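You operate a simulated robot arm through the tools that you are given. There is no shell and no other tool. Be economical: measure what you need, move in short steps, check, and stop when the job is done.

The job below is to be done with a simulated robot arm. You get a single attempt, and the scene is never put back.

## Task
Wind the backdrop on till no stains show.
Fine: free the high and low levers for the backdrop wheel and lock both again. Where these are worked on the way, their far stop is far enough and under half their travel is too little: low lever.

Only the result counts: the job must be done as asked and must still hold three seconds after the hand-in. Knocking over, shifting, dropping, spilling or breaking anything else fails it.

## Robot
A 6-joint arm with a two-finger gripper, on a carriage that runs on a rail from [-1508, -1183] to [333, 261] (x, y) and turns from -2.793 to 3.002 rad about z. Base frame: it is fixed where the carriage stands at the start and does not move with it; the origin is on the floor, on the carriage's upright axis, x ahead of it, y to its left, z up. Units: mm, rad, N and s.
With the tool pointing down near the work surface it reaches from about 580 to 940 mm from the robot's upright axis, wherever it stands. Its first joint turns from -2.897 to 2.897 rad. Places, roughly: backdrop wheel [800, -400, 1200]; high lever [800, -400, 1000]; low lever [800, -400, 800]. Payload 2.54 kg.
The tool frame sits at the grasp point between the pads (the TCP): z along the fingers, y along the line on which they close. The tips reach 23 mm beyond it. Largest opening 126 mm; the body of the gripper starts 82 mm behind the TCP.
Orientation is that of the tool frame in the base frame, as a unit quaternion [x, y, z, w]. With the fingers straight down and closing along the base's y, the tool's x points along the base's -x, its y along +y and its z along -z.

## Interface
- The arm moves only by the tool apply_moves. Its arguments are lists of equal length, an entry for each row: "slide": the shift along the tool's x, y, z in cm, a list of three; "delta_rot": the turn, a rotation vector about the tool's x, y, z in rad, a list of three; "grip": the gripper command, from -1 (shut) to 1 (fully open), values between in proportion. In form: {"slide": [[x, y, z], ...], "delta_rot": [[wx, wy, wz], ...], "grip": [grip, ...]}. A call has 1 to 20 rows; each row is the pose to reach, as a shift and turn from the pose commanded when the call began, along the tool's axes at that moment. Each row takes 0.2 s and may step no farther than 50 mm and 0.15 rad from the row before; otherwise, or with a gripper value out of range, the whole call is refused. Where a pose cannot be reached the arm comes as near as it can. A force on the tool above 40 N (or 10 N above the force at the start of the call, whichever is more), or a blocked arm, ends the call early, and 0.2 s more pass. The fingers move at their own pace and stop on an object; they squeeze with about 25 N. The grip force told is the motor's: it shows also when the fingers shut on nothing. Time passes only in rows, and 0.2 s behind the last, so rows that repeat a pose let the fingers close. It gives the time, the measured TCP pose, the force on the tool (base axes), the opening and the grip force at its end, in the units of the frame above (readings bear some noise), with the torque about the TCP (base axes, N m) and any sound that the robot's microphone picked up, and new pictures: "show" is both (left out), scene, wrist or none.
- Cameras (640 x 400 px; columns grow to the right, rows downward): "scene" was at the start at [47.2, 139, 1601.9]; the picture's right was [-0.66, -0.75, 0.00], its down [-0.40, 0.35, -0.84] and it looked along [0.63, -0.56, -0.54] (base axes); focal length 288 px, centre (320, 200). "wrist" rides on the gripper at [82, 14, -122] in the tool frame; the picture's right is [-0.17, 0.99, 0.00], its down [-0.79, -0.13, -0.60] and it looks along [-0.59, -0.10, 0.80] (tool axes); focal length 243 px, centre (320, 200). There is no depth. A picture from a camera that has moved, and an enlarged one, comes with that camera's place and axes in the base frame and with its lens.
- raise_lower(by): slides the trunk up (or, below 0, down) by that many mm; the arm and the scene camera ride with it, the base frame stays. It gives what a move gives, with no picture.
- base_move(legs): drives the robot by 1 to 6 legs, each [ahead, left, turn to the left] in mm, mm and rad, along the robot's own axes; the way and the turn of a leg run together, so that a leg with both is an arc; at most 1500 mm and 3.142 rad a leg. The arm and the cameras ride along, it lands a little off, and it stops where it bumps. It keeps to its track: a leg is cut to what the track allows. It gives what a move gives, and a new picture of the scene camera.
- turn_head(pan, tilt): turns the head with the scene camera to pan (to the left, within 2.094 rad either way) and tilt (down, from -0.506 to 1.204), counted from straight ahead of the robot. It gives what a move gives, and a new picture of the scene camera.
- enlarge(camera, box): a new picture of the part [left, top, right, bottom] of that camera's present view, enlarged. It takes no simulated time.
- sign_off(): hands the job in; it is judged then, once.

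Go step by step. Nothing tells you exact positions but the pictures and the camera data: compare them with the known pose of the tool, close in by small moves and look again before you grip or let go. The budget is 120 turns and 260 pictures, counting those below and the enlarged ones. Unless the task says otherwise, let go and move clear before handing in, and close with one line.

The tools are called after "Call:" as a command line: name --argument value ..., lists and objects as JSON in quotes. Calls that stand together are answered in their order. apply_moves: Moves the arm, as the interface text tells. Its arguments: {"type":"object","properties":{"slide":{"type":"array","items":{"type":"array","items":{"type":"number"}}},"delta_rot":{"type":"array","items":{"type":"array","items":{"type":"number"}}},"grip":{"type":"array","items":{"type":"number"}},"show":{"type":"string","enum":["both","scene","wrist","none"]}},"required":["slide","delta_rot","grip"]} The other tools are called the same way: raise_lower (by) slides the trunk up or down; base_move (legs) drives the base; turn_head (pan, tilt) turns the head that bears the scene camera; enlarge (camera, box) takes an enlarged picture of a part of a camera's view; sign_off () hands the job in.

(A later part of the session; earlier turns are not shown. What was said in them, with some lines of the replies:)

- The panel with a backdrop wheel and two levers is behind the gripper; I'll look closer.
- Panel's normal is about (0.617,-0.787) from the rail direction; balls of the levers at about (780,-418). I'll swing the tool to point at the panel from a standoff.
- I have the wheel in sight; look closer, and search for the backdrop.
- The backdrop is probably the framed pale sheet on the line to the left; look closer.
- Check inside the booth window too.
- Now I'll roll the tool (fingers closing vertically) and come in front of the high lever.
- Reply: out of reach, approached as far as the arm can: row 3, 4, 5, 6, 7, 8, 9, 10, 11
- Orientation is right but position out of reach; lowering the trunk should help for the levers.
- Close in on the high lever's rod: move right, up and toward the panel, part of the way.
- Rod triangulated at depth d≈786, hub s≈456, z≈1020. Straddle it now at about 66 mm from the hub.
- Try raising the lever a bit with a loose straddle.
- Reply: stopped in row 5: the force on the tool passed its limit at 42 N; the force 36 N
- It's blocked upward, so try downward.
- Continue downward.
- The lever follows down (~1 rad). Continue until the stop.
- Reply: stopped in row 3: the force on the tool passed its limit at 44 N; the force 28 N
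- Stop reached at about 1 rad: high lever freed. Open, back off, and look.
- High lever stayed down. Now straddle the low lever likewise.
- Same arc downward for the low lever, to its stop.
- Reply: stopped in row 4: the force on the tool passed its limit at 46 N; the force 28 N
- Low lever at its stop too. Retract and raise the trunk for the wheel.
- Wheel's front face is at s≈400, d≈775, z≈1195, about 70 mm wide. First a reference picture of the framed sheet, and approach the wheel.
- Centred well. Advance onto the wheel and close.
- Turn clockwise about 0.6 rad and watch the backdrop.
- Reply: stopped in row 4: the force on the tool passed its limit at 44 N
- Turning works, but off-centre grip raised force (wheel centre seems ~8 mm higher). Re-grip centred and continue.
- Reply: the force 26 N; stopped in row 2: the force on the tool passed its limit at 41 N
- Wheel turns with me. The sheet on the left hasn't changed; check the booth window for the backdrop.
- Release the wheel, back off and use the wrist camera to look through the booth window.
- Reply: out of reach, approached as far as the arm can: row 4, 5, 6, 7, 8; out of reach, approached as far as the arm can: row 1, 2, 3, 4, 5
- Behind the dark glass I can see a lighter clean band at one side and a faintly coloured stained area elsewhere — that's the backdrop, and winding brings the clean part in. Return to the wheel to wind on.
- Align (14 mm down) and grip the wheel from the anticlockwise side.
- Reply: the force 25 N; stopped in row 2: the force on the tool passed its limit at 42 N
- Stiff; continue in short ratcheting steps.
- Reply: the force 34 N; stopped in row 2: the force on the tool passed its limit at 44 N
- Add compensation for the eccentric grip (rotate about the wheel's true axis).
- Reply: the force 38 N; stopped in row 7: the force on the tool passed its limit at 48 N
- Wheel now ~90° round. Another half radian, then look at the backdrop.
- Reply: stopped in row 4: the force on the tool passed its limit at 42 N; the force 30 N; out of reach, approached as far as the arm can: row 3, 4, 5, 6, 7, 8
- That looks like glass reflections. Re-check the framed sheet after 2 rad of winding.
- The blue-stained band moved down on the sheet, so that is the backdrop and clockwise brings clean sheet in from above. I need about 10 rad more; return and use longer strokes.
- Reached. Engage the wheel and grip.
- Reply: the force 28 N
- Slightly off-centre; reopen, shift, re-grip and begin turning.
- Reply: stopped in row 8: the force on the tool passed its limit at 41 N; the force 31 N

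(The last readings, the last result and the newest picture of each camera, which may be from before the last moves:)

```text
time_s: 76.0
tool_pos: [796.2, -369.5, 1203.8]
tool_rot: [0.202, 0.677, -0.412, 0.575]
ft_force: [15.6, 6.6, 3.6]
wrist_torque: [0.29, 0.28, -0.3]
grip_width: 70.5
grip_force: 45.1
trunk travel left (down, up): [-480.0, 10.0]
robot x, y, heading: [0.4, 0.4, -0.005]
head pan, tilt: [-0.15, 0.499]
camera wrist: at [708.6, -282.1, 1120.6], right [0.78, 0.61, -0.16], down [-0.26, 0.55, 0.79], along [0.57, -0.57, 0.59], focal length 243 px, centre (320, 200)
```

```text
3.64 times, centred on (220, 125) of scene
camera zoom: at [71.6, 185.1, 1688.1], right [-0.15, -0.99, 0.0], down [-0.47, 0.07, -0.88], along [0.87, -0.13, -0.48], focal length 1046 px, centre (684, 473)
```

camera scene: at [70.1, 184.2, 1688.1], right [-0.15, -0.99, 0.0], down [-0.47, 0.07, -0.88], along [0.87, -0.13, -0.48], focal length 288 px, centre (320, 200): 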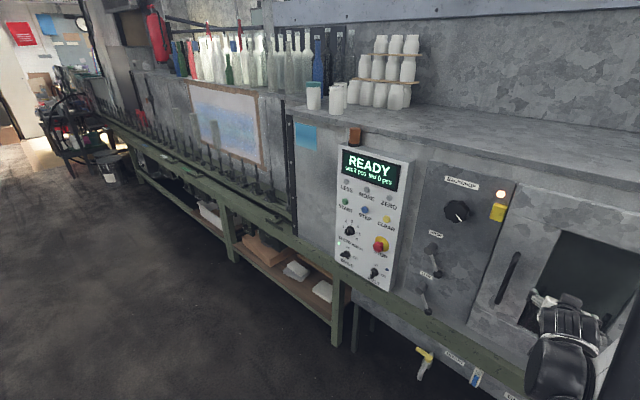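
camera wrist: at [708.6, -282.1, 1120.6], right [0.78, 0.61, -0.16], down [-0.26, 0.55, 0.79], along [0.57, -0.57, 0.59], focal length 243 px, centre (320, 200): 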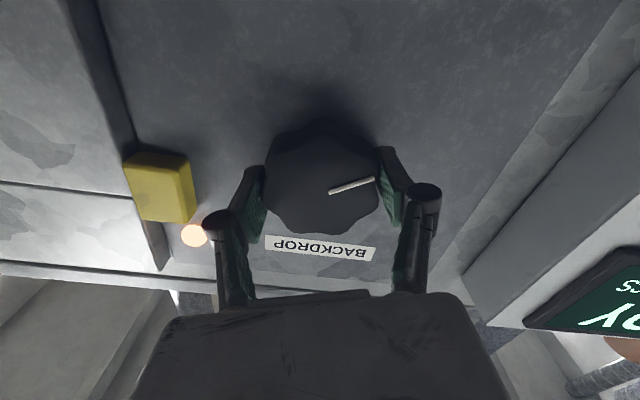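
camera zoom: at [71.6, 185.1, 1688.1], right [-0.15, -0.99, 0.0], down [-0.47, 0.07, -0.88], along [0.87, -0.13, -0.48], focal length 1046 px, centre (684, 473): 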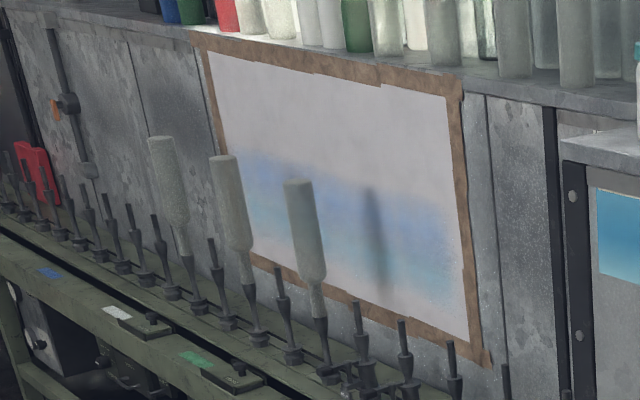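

It works: band keeps sinking. Continue this stroke.

Call:
apply_moves --slide '[[0, 0, 0], [0, 0, 0], [0, 0, 0], [0, 0, 0], [0, 0, 0], [0, 0, 0], [0, 0, 0], [0, 0, 0]]' --delta_rot '[[0, 0, 0.08], [0, 0, 0.16], [0, 0, 0.24], [0, 0, 0.32], [0, 0, 0.4], [0, 0, 0.48], [0, 0, 0.56], [0, 0, 0.64]]' --grip '[-1, -1, -1, -1, -1, -1, -1, -1]' --show "none"

Call:
apply_moves --slide '[[0, 0, 0], [0, 0, 0], [0, 0, 0], [0, 0, 0], [0, 0, 0], [0, 0, 0], [0, 0, 0], [0, 0, 0]]' --delta_rot '[[0, 0, 0.08], [0, 0, 0.16], [0, 0, 0.24], [0, 0, 0.32], [0, 0, 0.4], [0, 0, 0.48], [0, 0, 0.56], [0, 0, 0.64]]' --grip '[-1, -1, -1, -1, -1, -1, -1, -1]' --show "none"

Call:
apply_moves --slide '[[0, 0, 0], [0, 0, 0], [0, 0, 0], [0, 0, 0], [0, 0, 0], [0, 0, 0], [0, 0, 0], [0, 0, 0]]' --delta_rot '[[0, 0, 0.08], [0, 0, 0.16], [0, 0, 0.24], [0, 0, 0.32], [0, 0, 0.4], [0, 0, 0.48], [0, 0, 0.56], [0, 0, 0.64]]' --grip '[-1, -1, -1, -1, -1, -1, -1, -1]' --show "wrist"

```text
time_s: 77.8
tool_pos: [795.6, -369.3, 1204.1]
tool_rot: [0.404, 0.58, -0.208, 0.676]
ft_force: [29.9, 9.4, 11.7]
wrist_torque: [-0.31, -0.19, 0.74]
grip_width: 70.5
grip_force: 45.1
trunk travel left (down, up): [-480.0, 10.0]
robot x, y, heading: [-0.7, 3.8, 0.002]
head pan, tilt: [-0.15, 0.499]
```

```text
time_s: 79.6
tool_pos: [794.8, -368.5, 1206.7]
tool_rot: [0.56, 0.431, 0.006, 0.707]
ft_force: [6.1, 0.1, 6.8]
wrist_torque: [0.25, 0.14, 1.08]
grip_width: 70.0
grip_force: 44.8
trunk travel left (down, up): [-480.0, 10.0]
robot x, y, heading: [-0.4, 1.8, 0.0]
head pan, tilt: [-0.15, 0.499]
stopped in row 8: the force on the tool passed its limit at 45 N (the readings are from after the stop); the commanded pose is now the measured one
```

```text
time_s: 81.4
tool_pos: [794.0, -370.0, 1205.4]
tool_rot: [0.68, 0.257, 0.212, 0.654]
ft_force: [3.6, 31.1, 7.4]
wrist_torque: [0.03, -0.03, 0.4]
grip_width: 70.0
grip_force: 44.8
out of reach, approached as far as the arm can: row 8
trunk travel left (down, up): [-480.0, 10.0]
robot x, y, heading: [-2.6, 1.8, 0.002]
head pan, tilt: [-0.15, 0.499]
camera wrist: at [781.9, -224.1, 1221.8], right [-0.06, -0.12, 0.99], down [-1.0, -0.03, -0.06], along [0.03, -0.99, -0.12], focal length 243 px, centre (320, 200)
```

wrist: 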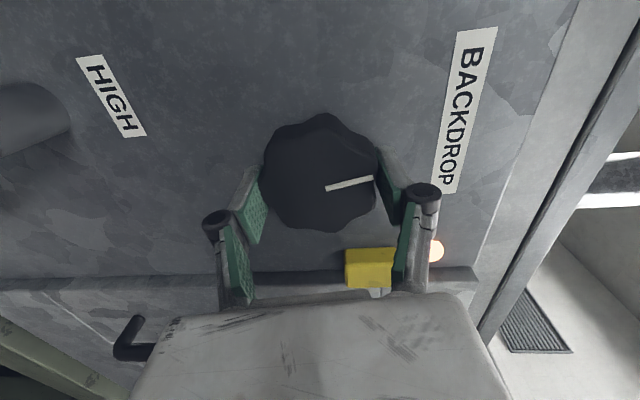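

Full stroke done (limit reached). Release, back 5 cm, unwind the wrist 3.8 rad, re-grip.

Call:
apply_moves --slide '[[0, 0, 0], [0, 0, 0], [0, 0, -2.5], [0, 0, -5], [0, 0, -5], [0, 0, -5], [0, 0, -5], [0, 0, -5], [0, 0, -5], [0, 0, -5], [0, 0, -5], [0, 0, -5], [0, 0, -5], [0, 0, -5], [0, 0, -5], [0, 0, -5], [0, 0, -5]]' --delta_rot '[[0, 0, 0], [0, 0, 0], [0, 0, 0], [0, 0, 0], [0, 0, -0.147], [0, 0, -0.294], [0, 0, -0.441], [0, 0, -0.588], [0, 0, -0.735], [0, 0, -0.882], [0, 0, -1.029], [0, 0, -1.176], [0, 0, -1.323], [0, 0, -1.47], [0, 0, -1.617], [0, 0, -1.764], [0, 0, -1.9]]' --grip '[0.4, 0.4, 0.4, 0.4, 0.4, 0.4, 0.4, 0.4, 0.4, 0.4, 0.4, 0.4, 0.4, 0.4, 0.4, 0.4, 0.4]' --show "none"

Call:
apply_moves --slide '[[0, 0, 0], [0, 0, 0], [0, 0, 0], [0, 0, 0], [0, 0, 0], [0, 0, 0], [0, 0, 0], [0, 0, 0], [0, 0, 0], [0, 0, 0], [0, 0, 0], [0, 0, 0], [0, 0, 0]]' --delta_rot '[[0, 0, -0.147], [0, 0, -0.294], [0, 0, -0.441], [0, 0, -0.588], [0, 0, -0.735], [0, 0, -0.882], [0, 0, -1.029], [0, 0, -1.176], [0, 0, -1.323], [0, 0, -1.47], [0, 0, -1.617], [0, 0, -1.764], [0, 0, -1.9]]' --grip '[0.4, 0.4, 0.4, 0.4, 0.4, 0.4, 0.4, 0.4, 0.4, 0.4, 0.4, 0.4, 0.4]' --show "wrist"

Call:
enlarge --camera "scene" --box '[160, 70, 280, 180]'

```text
time_s: 85.0
tool_pos: [761.1, -335.3, 1208.6]
tool_rot: [0.188, 0.702, -0.411, 0.55]
ft_force: [0.7, 0.2, -0.9]
wrist_torque: [0.0, -0.01, 0.03]
grip_width: 88.4
grip_force: 0.1
trunk travel left (down, up): [-480.0, 10.0]
robot x, y, heading: [-0.2, -0.5, 0.002]
head pan, tilt: [-0.15, 0.499]
```

```text
time_s: 87.8
tool_pos: [760.1, -335.2, 1208.2]
tool_rot: [0.463, -0.561, 0.686, 0.013]
ft_force: [-0.1, 0.0, 0.1]
wrist_torque: [-0.01, 0.0, -0.02]
grip_width: 88.4
grip_force: 0.1
trunk travel left (down, up): [-480.0, 10.0]
robot x, y, heading: [-2.3, 1.6, 0.005]
head pan, tilt: [-0.15, 0.499]
camera wrist: at [630.8, -287.2, 1256.3], right [-0.43, -0.28, -0.86], down [0.15, 0.91, -0.38], along [0.89, -0.3, -0.35], focal length 243 px, centre (320, 200)
```

wrist: 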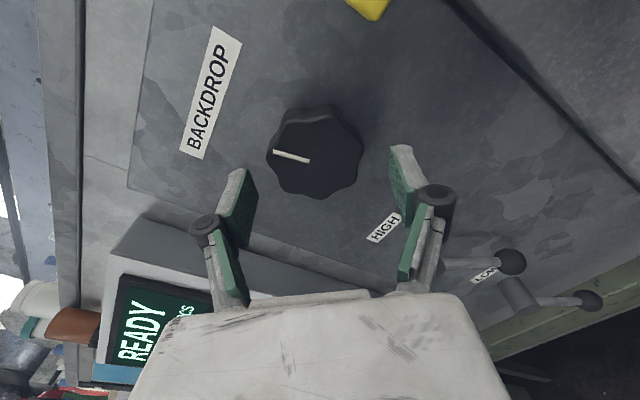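

```text
3.64 times, centred on (220, 125) of scene
camera zoom: at [70.1, 184.2, 1688.1], right [-0.15, -0.99, 0.0], down [-0.47, 0.07, -0.88], along [0.87, -0.13, -0.48], focal length 1046 px, centre (684, 473)
```

zoom: 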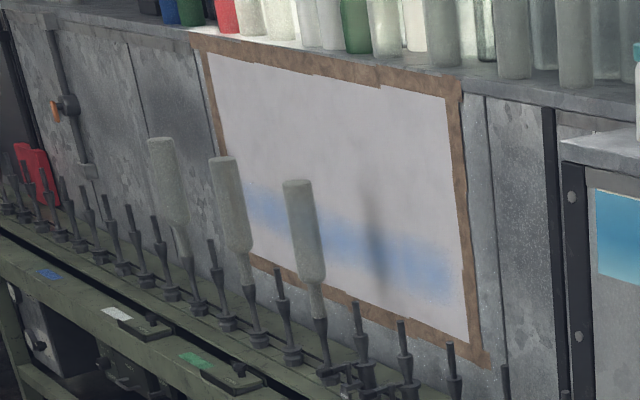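

Band is much lower. Correct a small tilt, advance and re-grip.

Call:
apply_moves --slide '[[-0.43, -0.34, 0.2], [-0.43, -0.34, 2.5], [-0.43, -0.34, 4.8], [-0.43, -0.34, 4.8], [-0.43, -0.34, 4.8], [-0.43, -0.34, 4.8]]' --delta_rot '[[0.044, 0.038, 0], [0.044, 0.038, 0], [0.044, 0.038, 0], [0.044, 0.038, 0], [0.044, 0.038, 0], [0.044, 0.038, 0]]' --grip '[0.4, 0.4, 0.4, 0.4, -1, -1]' --show "wrist"

```text
time_s: 89.2
tool_pos: [794.1, -368.8, 1205.6]
tool_rot: [0.449, -0.546, 0.708, 0.013]
ft_force: [-0.5, 1.5, 0.8]
wrist_torque: [-0.13, -0.1, -0.03]
grip_width: 70.1
grip_force: 45.4
trunk travel left (down, up): [-480.0, 10.0]
robot x, y, heading: [-2.1, -1.0, 0.002]
head pan, tilt: [-0.15, 0.499]
camera wrist: at [662.7, -318.2, 1246.7], right [-0.4, -0.32, -0.86], down [0.17, 0.89, -0.41], along [0.9, -0.31, -0.31], focal length 243 px, centre (320, 200)
```

wrist: 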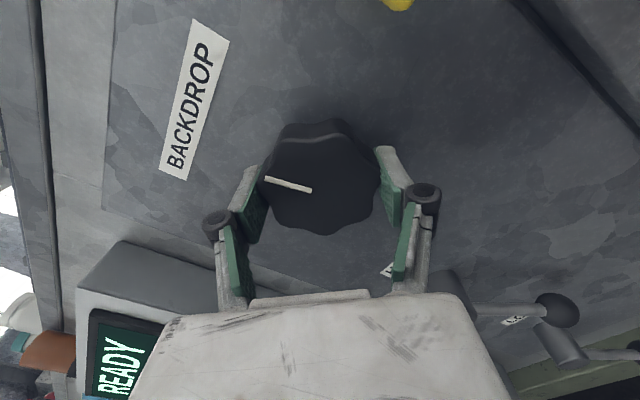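

Perfectly centred grip (near-zero force). Wind again.

Call:
apply_moves --slide '[[0, 0, 0], [0, 0, 0], [0, 0, 0], [0, 0, 0], [0, 0, 0], [0, 0, 0], [0, 0, 0], [0, 0, 0], [0, 0, 0], [0, 0, 0], [0, 0, 0], [0, 0, 0]]' --delta_rot '[[0, 0, 0.1], [0, 0, 0.2], [0, 0, 0.3], [0, 0, 0.4], [0, 0, 0.5], [0, 0, 0.6], [0, 0, 0.7], [0, 0, 0.8], [0, 0, 0.9], [0, 0, 1.0], [0, 0, 1.1], [0, 0, 1.2]]' --grip '[-1, -1, -1, -1, -1, -1, -1, -1, -1, -1, -1, -1]' --show "none"

Call:
apply_moves --slide '[[0, 0, 0], [0, 0, 0], [0, 0, 0], [0, 0, 0], [0, 0, 0], [0, 0, 0], [0, 0, 0], [0, 0, 0], [0, 0, 0], [0, 0, 0], [0, 0, 0], [0, 0, 0]]' --delta_rot '[[0, 0, 0.1], [0, 0, 0.2], [0, 0, 0.3], [0, 0, 0.4], [0, 0, 0.5], [0, 0, 0.6], [0, 0, 0.7], [0, 0, 0.8], [0, 0, 0.9], [0, 0, 1.0], [0, 0, 1.1], [0, 0, 1.2]]' --grip '[-1, -1, -1, -1, -1, -1, -1, -1, -1, -1, -1, -1]' --show "none"

Call:
apply_moves --slide '[[0, 0, 0], [0, 0, 0], [0, 0, 0], [0, 0, 0], [0, 0, 0], [0, 0, 0], [0, 0, 0], [0, 0, 0]]' --delta_rot '[[0, 0, 0.1], [0, 0, 0.2], [0, 0, 0.3], [0, 0, 0.4], [0, 0, 0.5], [0, 0, 0.6], [0, 0, 0.7], [0, 0, 0.8]]' --grip '[-1, -1, -1, -1, -1, -1, -1, -1]' --show "wrist"

Call:
enlarge --camera "scene" --box '[160, 70, 280, 180]'

```text
time_s: 91.4
tool_pos: [794.4, -366.9, 1205.2]
tool_rot: [-0.148, 0.692, -0.634, 0.314]
ft_force: [-6.5, 6.6, -4.5]
wrist_torque: [-0.33, -0.21, -0.03]
grip_width: 70.1
grip_force: 44.6
trunk travel left (down, up): [-480.0, 10.0]
robot x, y, heading: [-2.1, -2.2, -0.004]
head pan, tilt: [-0.15, 0.499]
stopped in row 10: the force on the tool passed its limit at 40 N (the readings are from after the stop); the commanded pose is now the measured one
```

```text
time_s: 94.0
tool_pos: [795.4, -369.2, 1204.4]
tool_rot: [0.268, 0.654, -0.344, 0.618]
ft_force: [-8.8, 13.9, -7.4]
wrist_torque: [0.06, 0.05, -0.77]
grip_width: 69.6
grip_force: 44.7
trunk travel left (down, up): [-480.0, 10.0]
robot x, y, heading: [0.2, 2.9, -0.0]
head pan, tilt: [-0.15, 0.499]
```

```text
time_s: 95.8
tool_pos: [795.2, -368.2, 1205.1]
tool_rot: [0.502, 0.497, -0.077, 0.703]
ft_force: [-0.8, 7.5, 4.2]
wrist_torque: [-0.24, -0.17, -0.42]
grip_width: 69.9
grip_force: 45.1
trunk travel left (down, up): [-480.0, 10.0]
robot x, y, heading: [-0.8, 3.6, -0.005]
head pan, tilt: [-0.15, 0.499]
camera wrist: at [767.7, -235.5, 1148.6], right [0.52, 0.41, 0.75], down [-0.84, 0.1, 0.53], along [0.15, -0.91, 0.4], focal length 243 px, centre (320, 200)
```

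wrist: 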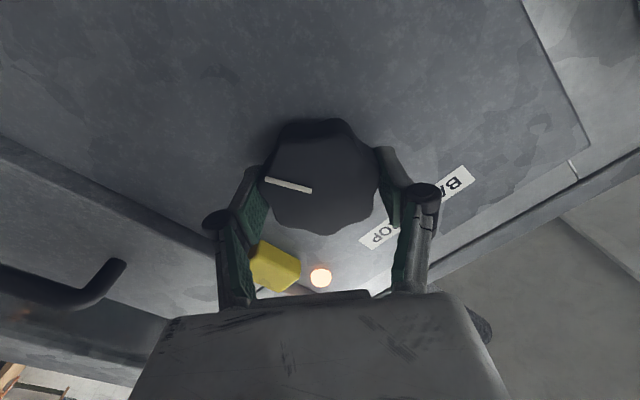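

```text
3.64 times, centred on (220, 125) of scene
camera zoom: at [69.6, 185.4, 1688.1], right [-0.15, -0.99, 0.0], down [-0.47, 0.07, -0.88], along [0.87, -0.13, -0.48], focal length 1046 px, centre (684, 473)
```

zoom: 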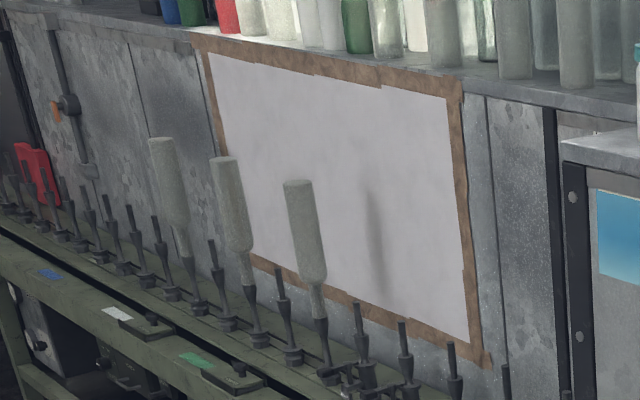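

The sheet looks clean now; check the bottom edge closely.

Call:
enlarge --camera "scene" --box '[195, 115, 255, 170]'

Call:
turn_head --pan 0.2 --tilt 0.6

Call:
enlarge --camera "scene" --box '[280, 60, 380, 150]'

```text
7.27 times, centred on (225, 142) of scene
camera zoom: at [69.6, 185.4, 1688.1], right [-0.15, -0.99, 0.0], down [-0.47, 0.07, -0.88], along [0.87, -0.13, -0.48], focal length 2092 px, centre (1011, 618)
```

zoom: 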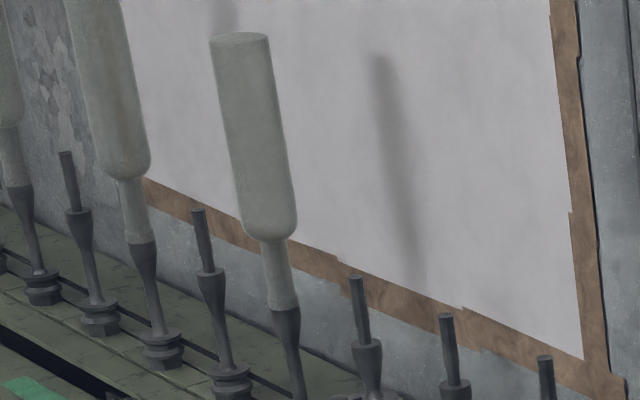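

```text
time_s: 96.6
tool_pos: [795.3, -368.4, 1204.5]
tool_rot: [0.502, 0.497, -0.079, 0.703]
ft_force: [5.6, 3.5, 14.0]
wrist_torque: [-0.22, -0.17, 0.06]
grip_width: 70.0
grip_force: 44.4
trunk travel left (down, up): [-480.0, 10.0]
robot x, y, heading: [-1.5, -1.0, 0.005]
head pan, tilt: [0.201, 0.6]
camera scene: at [66.2, 216.4, 1679.0], right [0.2, -0.98, 0.0], down [-0.55, -0.11, -0.83], along [0.81, 0.16, -0.56], focal length 288 px, centre (320, 200)
```

scene: 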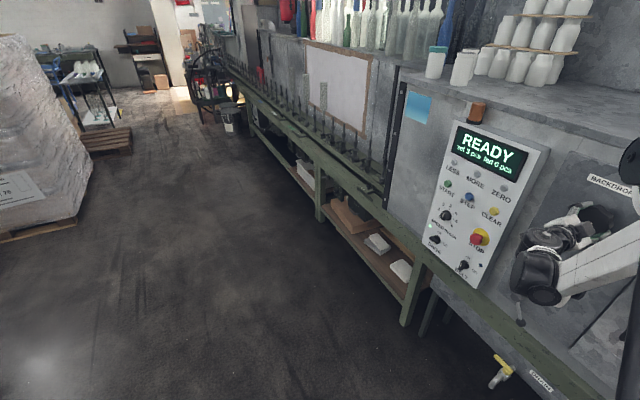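

```text
4.44 times, centred on (330, 105) of scene
camera zoom: at [66.2, 216.4, 1679.0], right [0.2, -0.98, 0.0], down [-0.55, -0.11, -0.83], along [0.81, 0.16, -0.56], focal length 1278 px, centre (276, 622)
```

zoom: 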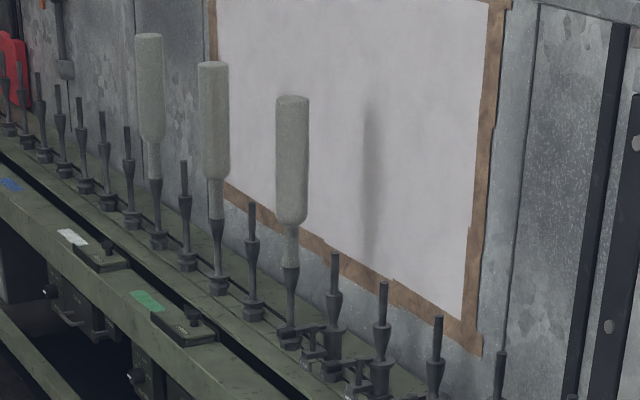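

Clean; the grey streak is the bottle's unmoving shadow. A small extra turn for margin, then check.

Call:
apply_moves --slide '[[0, 0, 0], [0, 0, 0], [0, 0, 0], [0, 0, 0]]' --delta_rot '[[0, 0, 0.08], [0, 0, 0.16], [0, 0, 0.24], [0, 0, 0.32]]' --grip '[-1, -1, -1, -1]' --show "none"

Call:
enlarge --camera "scene" --box '[290, 35, 390, 145]'

Call:
apply_moves --slide '[[0, 0, 0], [0, 0, 0], [0, 0, -3], [0, 0, -7], [0, 0, -11], [0, 0, -13], [0, 0, -13], [0, 0, -13], [0, 0, -13], [0, 0, -13]]' --delta_rot '[[0, 0, 0], [0, 0, 0], [0, 0, 0], [0, 0, 0], [0, 0, -0.14], [0, 0, -0.28], [0, 0, -0.42], [0, 0, -0.56], [0, 0, -0.7], [0, 0, -0.84]]' --grip '[0.6, 0.6, 0.6, 0.6, 0.6, 0.4, 0.1, 0.1, 0.1, 0.1]' --show "wrist"

```text
time_s: 97.6
tool_pos: [794.1, -368.9, 1205.4]
tool_rot: [0.575, 0.41, 0.037, 0.707]
ft_force: [5.2, 6.4, 12.7]
wrist_torque: [-0.49, -0.35, 0.04]
grip_width: 69.9
grip_force: 45.2
trunk travel left (down, up): [-480.0, 10.0]
robot x, y, heading: [1.8, 2.9, -0.001]
head pan, tilt: [0.201, 0.6]
```

```text
3.64 times, centred on (340, 90) of scene
camera zoom: at [66.1, 216.7, 1678.9], right [0.2, -0.98, 0.0], down [-0.55, -0.11, -0.83], along [0.81, 0.16, -0.56], focal length 1046 px, centre (247, 600)
```

zoom: 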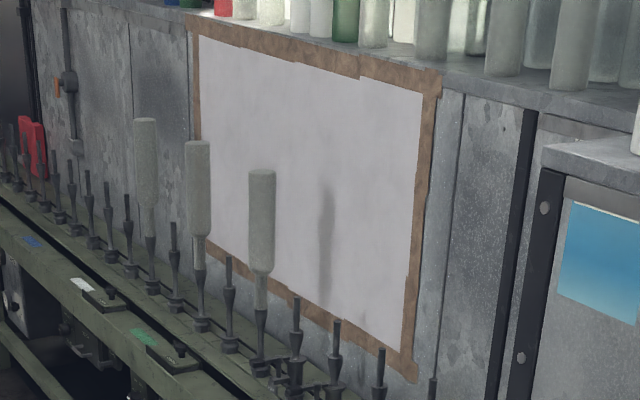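

```text
time_s: 99.8
tool_pos: [715.0, -267.8, 1203.7]
tool_rot: [0.357, 0.611, -0.258, 0.658]
ft_force: [-0.5, 0.4, -0.1]
wrist_torque: [-0.02, 0.0, 0.03]
grip_width: 69.5
grip_force: 0.0
trunk travel left (down, up): [-480.0, 10.0]
robot x, y, heading: [0.7, -1.7, 0.001]
head pan, tilt: [0.201, 0.6]
camera wrist: at [659.2, -157.2, 1124.1], right [0.74, 0.59, 0.32], down [-0.57, 0.31, 0.76], along [0.35, -0.75, 0.57], focal length 243 px, centre (320, 200)
```

wrist: 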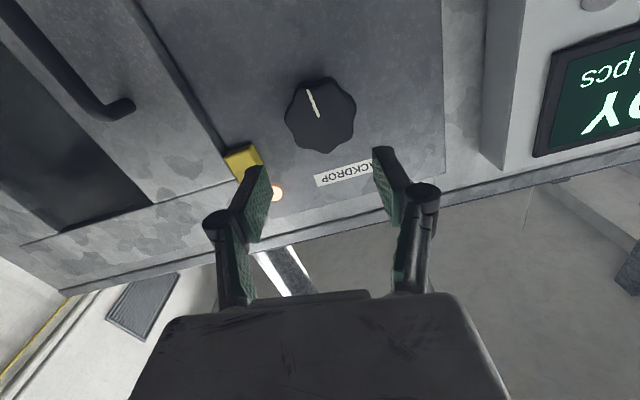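

Call:
enlarge --camera "scene" --box '[325, 90, 375, 140]'

Call:
enlarge --camera "scene" --box '[300, 35, 375, 95]'

```text
8.00 times, centred on (350, 115) of scene
camera zoom: at [66.7, 215.4, 1679.1], right [0.2, -0.98, 0.0], down [-0.55, -0.11, -0.83], along [0.81, 0.16, -0.56], focal length 2301 px, centre (80, 880)
```

zoom: 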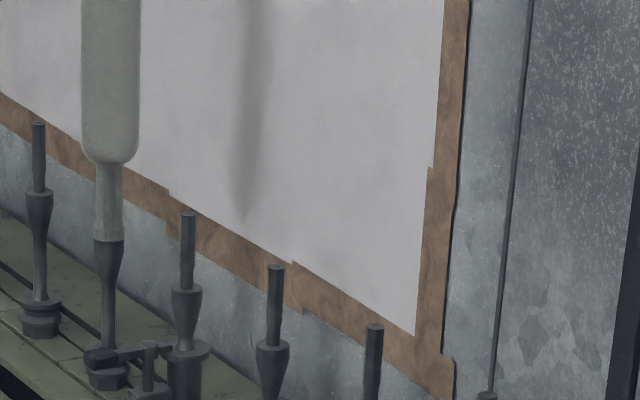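

```text
6.67 times, centred on (338, 65) of scene
camera zoom: at [66.7, 215.4, 1679.1], right [0.2, -0.98, 0.0], down [-0.55, -0.11, -0.83], along [0.81, 0.16, -0.56], focal length 1918 px, centre (203, 1100)
```

zoom: 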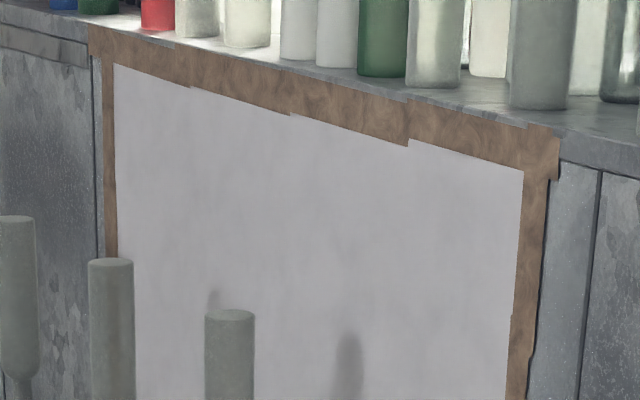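

Backdrop is clean. Now lower the trunk to lock the high lever; roll the tool to the lever's freed angle.

Call:
raise_lower --by -280

Call:
apply_moves --slide '[[0, 0, 0], [0, 0, 0], [0, 0, 0], [0, 0, 0], [0, 0, 0], [0, 0, 0]]' --delta_rot '[[0, 0, -0.125], [0, 0, -0.25], [0, 0, -0.375], [0, 0, -0.5], [0, 0, -0.615], [0, 0, -0.73]]' --grip '[0.1, 0.1, 0.1, 0.1, 0.1, 0.1]' --show "wrist"

```text
time_s: 102.6
tool_pos: [715.3, -267.1, 921.9]
tool_rot: [0.358, 0.61, -0.257, 0.659]
ft_force: [-1.0, -1.3, -0.9]
wrist_torque: [-0.01, -0.01, 0.01]
grip_width: 69.2
grip_force: 0.1
trunk travel left (down, up): [-200.0, 290.0]
robot x, y, heading: [-0.8, -2.6, 0.001]
head pan, tilt: [0.201, 0.6]
```

```text
time_s: 104.0
tool_pos: [714.8, -268.8, 924.7]
tool_rot: [0.115, 0.698, -0.474, 0.524]
ft_force: [-1.2, -0.4, 0.1]
wrist_torque: [0.0, 0.0, 0.03]
grip_width: 69.3
grip_force: 0.0
trunk travel left (down, up): [-200.0, 290.0]
robot x, y, heading: [1.3, 0.9, -0.0]
head pan, tilt: [0.201, 0.6]
camera wrist: at [612.3, -193.9, 846.6], right [0.72, 0.57, -0.4], down [-0.12, 0.67, 0.74], along [0.68, -0.48, 0.55], focal length 243 px, centre (320, 200)
```

wrist: 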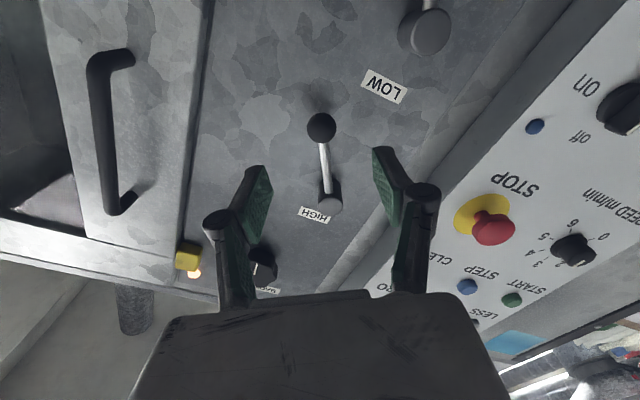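

Call:
apply_moves --slide '[[-2.3, -0.1, 1.5], [-4.6, -0.2, 3], [-4.6, -0.2, 6], [-4.6, -0.2, 9], [-4.6, -0.2, 12.2]]' --delta_rot '[[0, 0, 0], [0, 0, 0], [0, 0, 0], [0, 0, 0], [0, 0, 0]]' --grip '[0.1, 0.1, 0.1, 0.1, 0.1]' --show "wrist"

```text
time_s: 105.2
tool_pos: [808.0, -350.2, 965.5]
tool_rot: [0.117, 0.697, -0.475, 0.524]
ft_force: [0.0, 0.3, -0.5]
wrist_torque: [0.01, 0.01, 0.0]
grip_width: 69.5
grip_force: 0.1
trunk travel left (down, up): [-200.0, 290.0]
robot x, y, heading: [-0.1, -0.0, -0.002]
head pan, tilt: [0.201, 0.6]
camera wrist: at [705.3, -275.2, 888.3], right [0.72, 0.57, -0.39], down [-0.12, 0.66, 0.74], along [0.68, -0.48, 0.55], focal length 243 px, centre (320, 200)
```

wrist: 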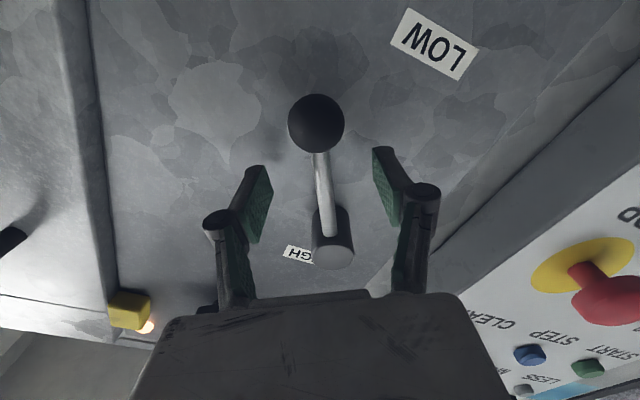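

Straddled. Raise it back to the locked (horizontal) stop.

Call:
apply_moves --slide '[[0, 0, 0], [0, 0, 0], [-0.05, -0.85, 0], [-0.22, -1.68, 0], [-0.48, -2.47, 0], [-0.86, -3.24, 0], [-1.33, -3.97, 0], [-1.9, -4.63, 0], [-2.49, -5.15, 0], [-3.12, -5.6, 0], [-3.78, -5.96, 0], [-4.47, -6.25, 0]]' --delta_rot '[[0, 0, 0], [0, 0, 0], [0, 0, -0.13], [0, 0, -0.26], [0, 0, -0.385], [0, 0, -0.515], [0, 0, -0.645], [0, 0, -0.78], [0, 0, -0.9], [0, 0, -1.015], [0, 0, -1.13], [0, 0, -1.24]]' --grip '[-0.5, -0.6, -0.6, -0.6, -0.6, -0.6, -0.6, -0.6, -0.6, -0.6, -0.6, -0.6]' --show "wrist"

```text
time_s: 107.8
tool_pos: [786.5, -367.0, 1033.7]
tool_rot: [0.312, -0.635, 0.69, -0.151]
ft_force: [-1.4, 5.9, -26.2]
wrist_torque: [0.6, -0.07, 0.12]
grip_width: 40.5
grip_force: 11.0
trunk travel left (down, up): [-200.0, 290.0]
robot x, y, heading: [-1.5, 3.9, -0.001]
head pan, tilt: [0.201, 0.6]
camera wrist: at [645.8, -323.9, 1038.2], right [-0.06, -0.04, -1.0], down [0.25, 0.97, -0.06], along [0.97, -0.26, -0.05], focal length 243 px, centre (320, 200)
```

wrist: 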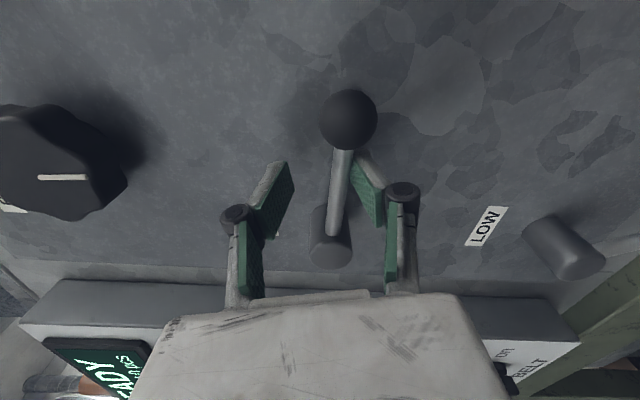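

At the upper stop. Open, back off, lower the trunk and go to the low lever.

Call:
apply_moves --slide '[[0, 0.3, 0], [0, 0.3, 0], [0, 0.3, -3], [0, 0.3, -7], [0, 0.3, -12]]' --delta_rot '[[0, 0, 0], [0, 0, 0], [0, 0, 0], [0, 0, 0], [0, 0, 0]]' --grip '[0.1, 0.1, 0.1, 0.1, 0.1]' --show "wrist"

Call:
raise_lower --by -120

Call:
apply_moves --slide '[[0, 1, 0], [0, 2, 0], [0, 3, 0], [0, 4, 0], [0, 5, 0], [0, 6, 0], [0, 7, 0], [0, 8, 0], [0, 9, 0]]' --delta_rot '[[0, 0, 0.135], [0, 0, 0.27], [0, 0, 0.4], [0, 0, 0.53], [0, 0, 0.66], [0, 0, 0.79], [0, 0, 0.92], [0, 0, 1.05], [0, 0, 1.18]]' --grip '[0.1, 0.1, 0.1, 0.1, 0.1, 0.1, 0.1, 0.1, 0.1]' --show "wrist"

```text
time_s: 109.0
tool_pos: [711.6, -274.1, 1030.7]
tool_rot: [0.31, -0.635, 0.691, -0.149]
ft_force: [1.0, -1.1, 0.8]
wrist_torque: [-0.03, 0.04, -0.02]
grip_width: 69.2
grip_force: 0.0
trunk travel left (down, up): [-200.0, 290.0]
robot x, y, heading: [1.1, -3.0, -0.004]
head pan, tilt: [0.201, 0.6]
camera wrist: at [569.6, -230.3, 1035.3], right [-0.06, -0.05, -1.0], down [0.26, 0.96, -0.06], along [0.96, -0.26, -0.04], focal length 243 px, centre (320, 200)
```

wrist: 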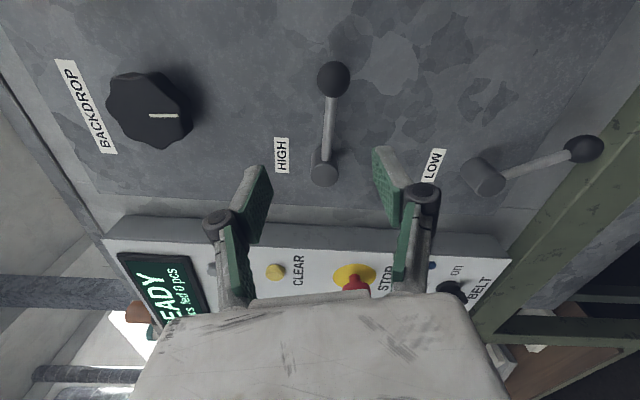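

```text
time_s: 110.5
tool_pos: [710.3, -272.8, 909.8]
tool_rot: [0.311, -0.634, 0.691, -0.151]
ft_force: [0.0, -0.1, 0.1]
wrist_torque: [0.02, -0.01, -0.01]
grip_width: 69.3
grip_force: 0.0
trunk travel left (down, up): [-80.0, 410.0]
robot x, y, heading: [-1.6, -5.2, 0.002]
head pan, tilt: [0.201, 0.6]
```

```text
time_s: 112.5
tool_pos: [693.9, -287.3, 823.2]
tool_rot: [0.096, 0.701, -0.489, 0.51]
ft_force: [-0.8, 0.1, 0.3]
wrist_torque: [0.0, 0.02, 0.03]
grip_width: 69.3
grip_force: 0.1
trunk travel left (down, up): [-80.0, 410.0]
robot x, y, heading: [-1.1, -0.8, 0.002]
head pan, tilt: [0.201, 0.6]
camera wrist: at [589.2, -215.3, 746.6], right [0.7, 0.56, -0.45], down [-0.09, 0.69, 0.72], along [0.71, -0.46, 0.54], focal length 243 px, centre (320, 200)
```

wrist: 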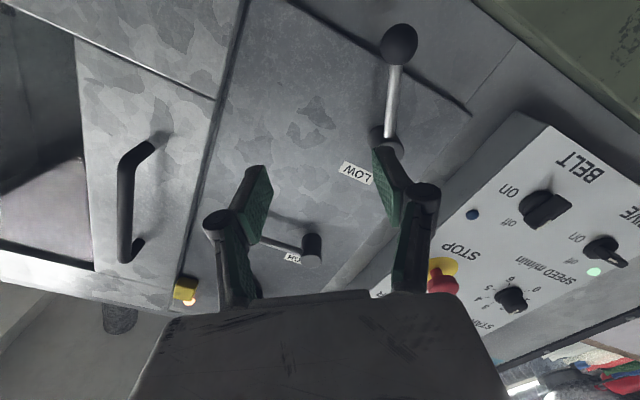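

Call:
apply_moves --slide '[[1, 3.8, 1], [1.9, 7.7, 2], [1.9, 7.7, 5], [1.9, 7.7, 8.5], [1.9, 7.7, 12.1]]' --delta_rot '[[0, 0, 0], [0, 0, 0], [0, 0, 0], [0, 0, 0], [0, 0, 0]]' --grip '[0.1, 0.1, 0.1, 0.1, 0.1]' --show "wrist"

```text
time_s: 113.7
tool_pos: [810.3, -350.6, 761.6]
tool_rot: [0.095, 0.7, -0.491, 0.51]
ft_force: [-0.7, 0.9, 0.0]
wrist_torque: [0.01, -0.03, 0.0]
grip_width: 69.5
grip_force: 0.1
trunk travel left (down, up): [-80.0, 410.0]
robot x, y, heading: [1.8, -2.2, -0.005]
head pan, tilt: [0.201, 0.6]
camera wrist: at [705.2, -278.8, 686.4], right [0.7, 0.55, -0.45], down [-0.09, 0.69, 0.72], along [0.71, -0.46, 0.53], focal length 243 px, centre (320, 200)
```

wrist: 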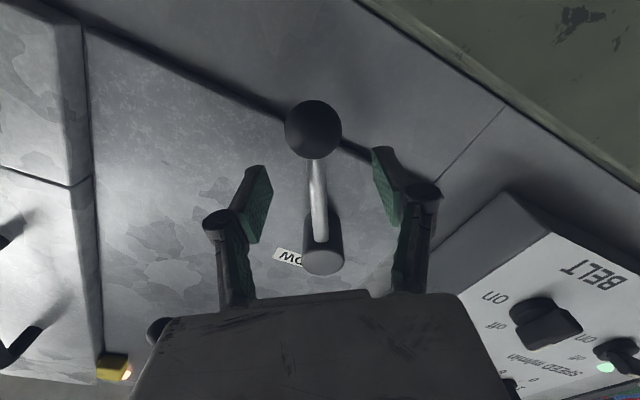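

Straddled well. Raise the low lever to its locked stop.

Call:
apply_moves --slide '[[0, 0, 0], [0, 0, 0], [-0.05, -0.85, 0], [-0.22, -1.68, 0], [-0.48, -2.47, 0], [-0.86, -3.24, 0], [-1.33, -3.97, 0], [-1.9, -4.63, 0], [-2.49, -5.15, 0], [-3.12, -5.6, 0], [-3.78, -5.96, 0], [-4.47, -6.25, 0]]' --delta_rot '[[0, 0, 0], [0, 0, 0], [0, 0, -0.13], [0, 0, -0.26], [0, 0, -0.385], [0, 0, -0.515], [0, 0, -0.645], [0, 0, -0.78], [0, 0, -0.9], [0, 0, -1.015], [0, 0, -1.13], [0, 0, -1.24]]' --grip '[-0.5, -0.6, -0.6, -0.6, -0.6, -0.6, -0.6, -0.6, -0.6, -0.6, -0.6, -0.6]' --show "wrist"

```text
time_s: 116.3
tool_pos: [792.1, -363.3, 832.6]
tool_rot: [0.33, -0.626, 0.694, -0.13]
ft_force: [-6.5, 5.8, -28.6]
wrist_torque: [0.69, -0.09, -0.15]
grip_width: 42.7
grip_force: 13.2
trunk travel left (down, up): [-80.0, 410.0]
robot x, y, heading: [0.2, -5.3, 0.006]
head pan, tilt: [0.201, 0.6]
camera wrist: at [650.5, -319.9, 843.1], right [-0.11, -0.08, -0.99], down [0.25, 0.96, -0.11], along [0.96, -0.26, -0.08], focal length 243 px, centre (320, 200)
```

wrist: 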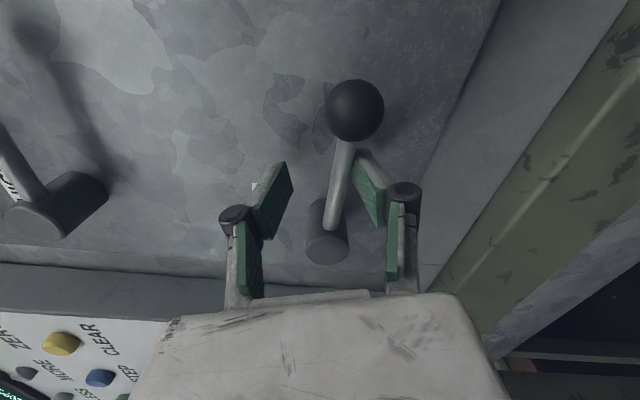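

Low lever at its stop. Open, back off, and verify everything.

Call:
apply_moves --slide '[[0, 0.3, 0], [0, 0.3, 0], [0, 0.3, -3], [0, 0.3, -7], [0, 0.3, -11], [0, 0.3, -15]]' --delta_rot '[[0, 0, 0], [0, 0, 0], [0, 0, 0], [0, 0, 0], [0, 0, 0], [0, 0, 0]]' --grip '[0.1, 0.1, 0.1, 0.1, 0.1, 0.1]' --show "wrist"

Call:
raise_lower --by 320

Call:
turn_head --pan 0.0 --tilt 0.5

Call:
enlarge --camera "scene" --box '[210, 60, 340, 180]'

```text
time_s: 117.7
tool_pos: [697.6, -247.9, 832.8]
tool_rot: [0.329, -0.626, 0.695, -0.13]
ft_force: [-0.4, 0.4, -0.4]
wrist_torque: [-0.06, -0.02, 0.0]
grip_width: 69.3
grip_force: 0.1
trunk travel left (down, up): [-80.0, 410.0]
robot x, y, heading: [-0.8, 1.3, -0.001]
head pan, tilt: [0.201, 0.6]
camera wrist: at [555.6, -204.0, 842.0], right [-0.1, -0.08, -0.99], down [0.25, 0.96, -0.11], along [0.96, -0.26, -0.08], focal length 243 px, centre (320, 200)
```

wrist: 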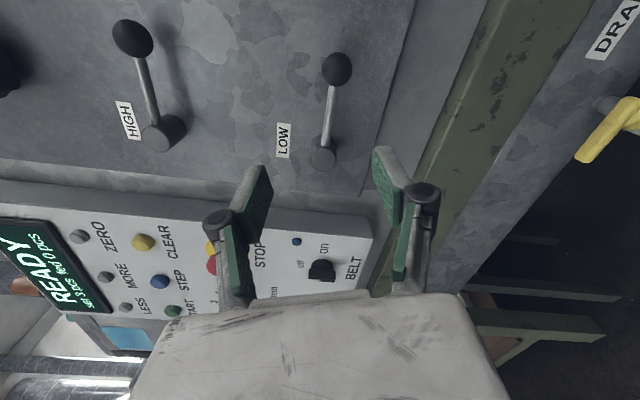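

```text
time_s: 120.9
tool_pos: [696.1, -247.3, 1151.9]
tool_rot: [0.33, -0.625, 0.695, -0.131]
ft_force: [0.0, -0.5, -0.3]
wrist_torque: [0.01, 0.03, 0.03]
grip_width: 69.4
grip_force: 0.1
trunk travel left (down, up): [-400.0, 90.0]
robot x, y, heading: [3.0, -0.2, 0.001]
head pan, tilt: [0.201, 0.6]
```

```text
time_s: 121.6
tool_pos: [696.8, -246.8, 1152.7]
tool_rot: [0.329, -0.625, 0.695, -0.131]
ft_force: [-0.9, 0.3, 0.4]
wrist_torque: [-0.04, 0.0, -0.02]
grip_width: 69.2
grip_force: 0.0
trunk travel left (down, up): [-400.0, 90.0]
robot x, y, heading: [-2.3, 2.8, 0.001]
head pan, tilt: [0.0, 0.499]
camera scene: at [71.0, 197.9, 1608.1], right [0.0, -1.0, 0.0], down [-0.48, 0.0, -0.88], along [0.88, 0.0, -0.48], focal length 288 px, centre (320, 200)
```

scene: 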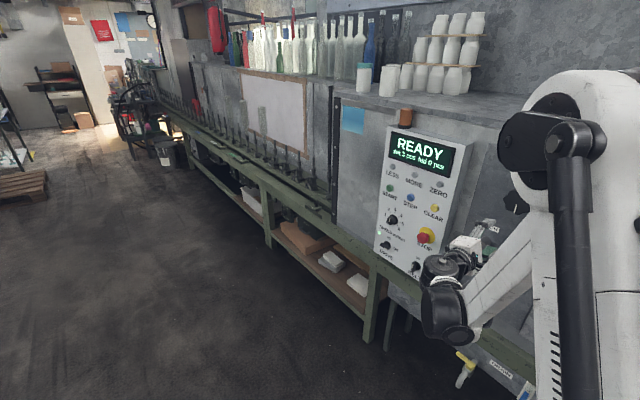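

```text
3.33 times, centred on (275, 120) of scene
camera zoom: at [71.0, 197.9, 1608.1], right [0.0, -1.0, 0.0], down [-0.48, 0.0, -0.88], along [0.88, 0.0, -0.48], focal length 959 px, centre (470, 467)
```

zoom: 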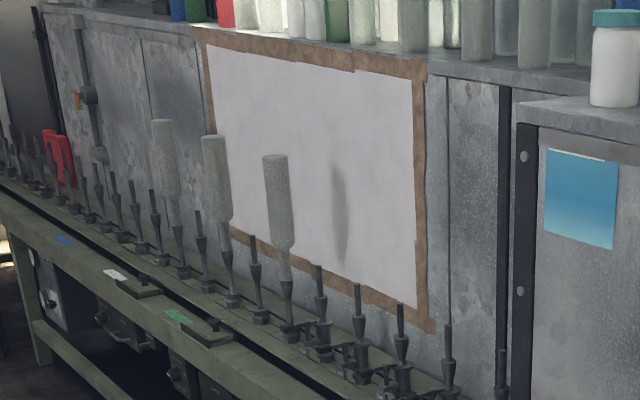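

Backdrop is clean, both levers are back at their locked stops, and the arm is clear; handing in.

Call:
sign_off

```text
The job is handed in.
```

The backdrop is wound on until no stains show. The high and low levers were each freed to their far stop and then locked again, and the arm is clear of the panel.
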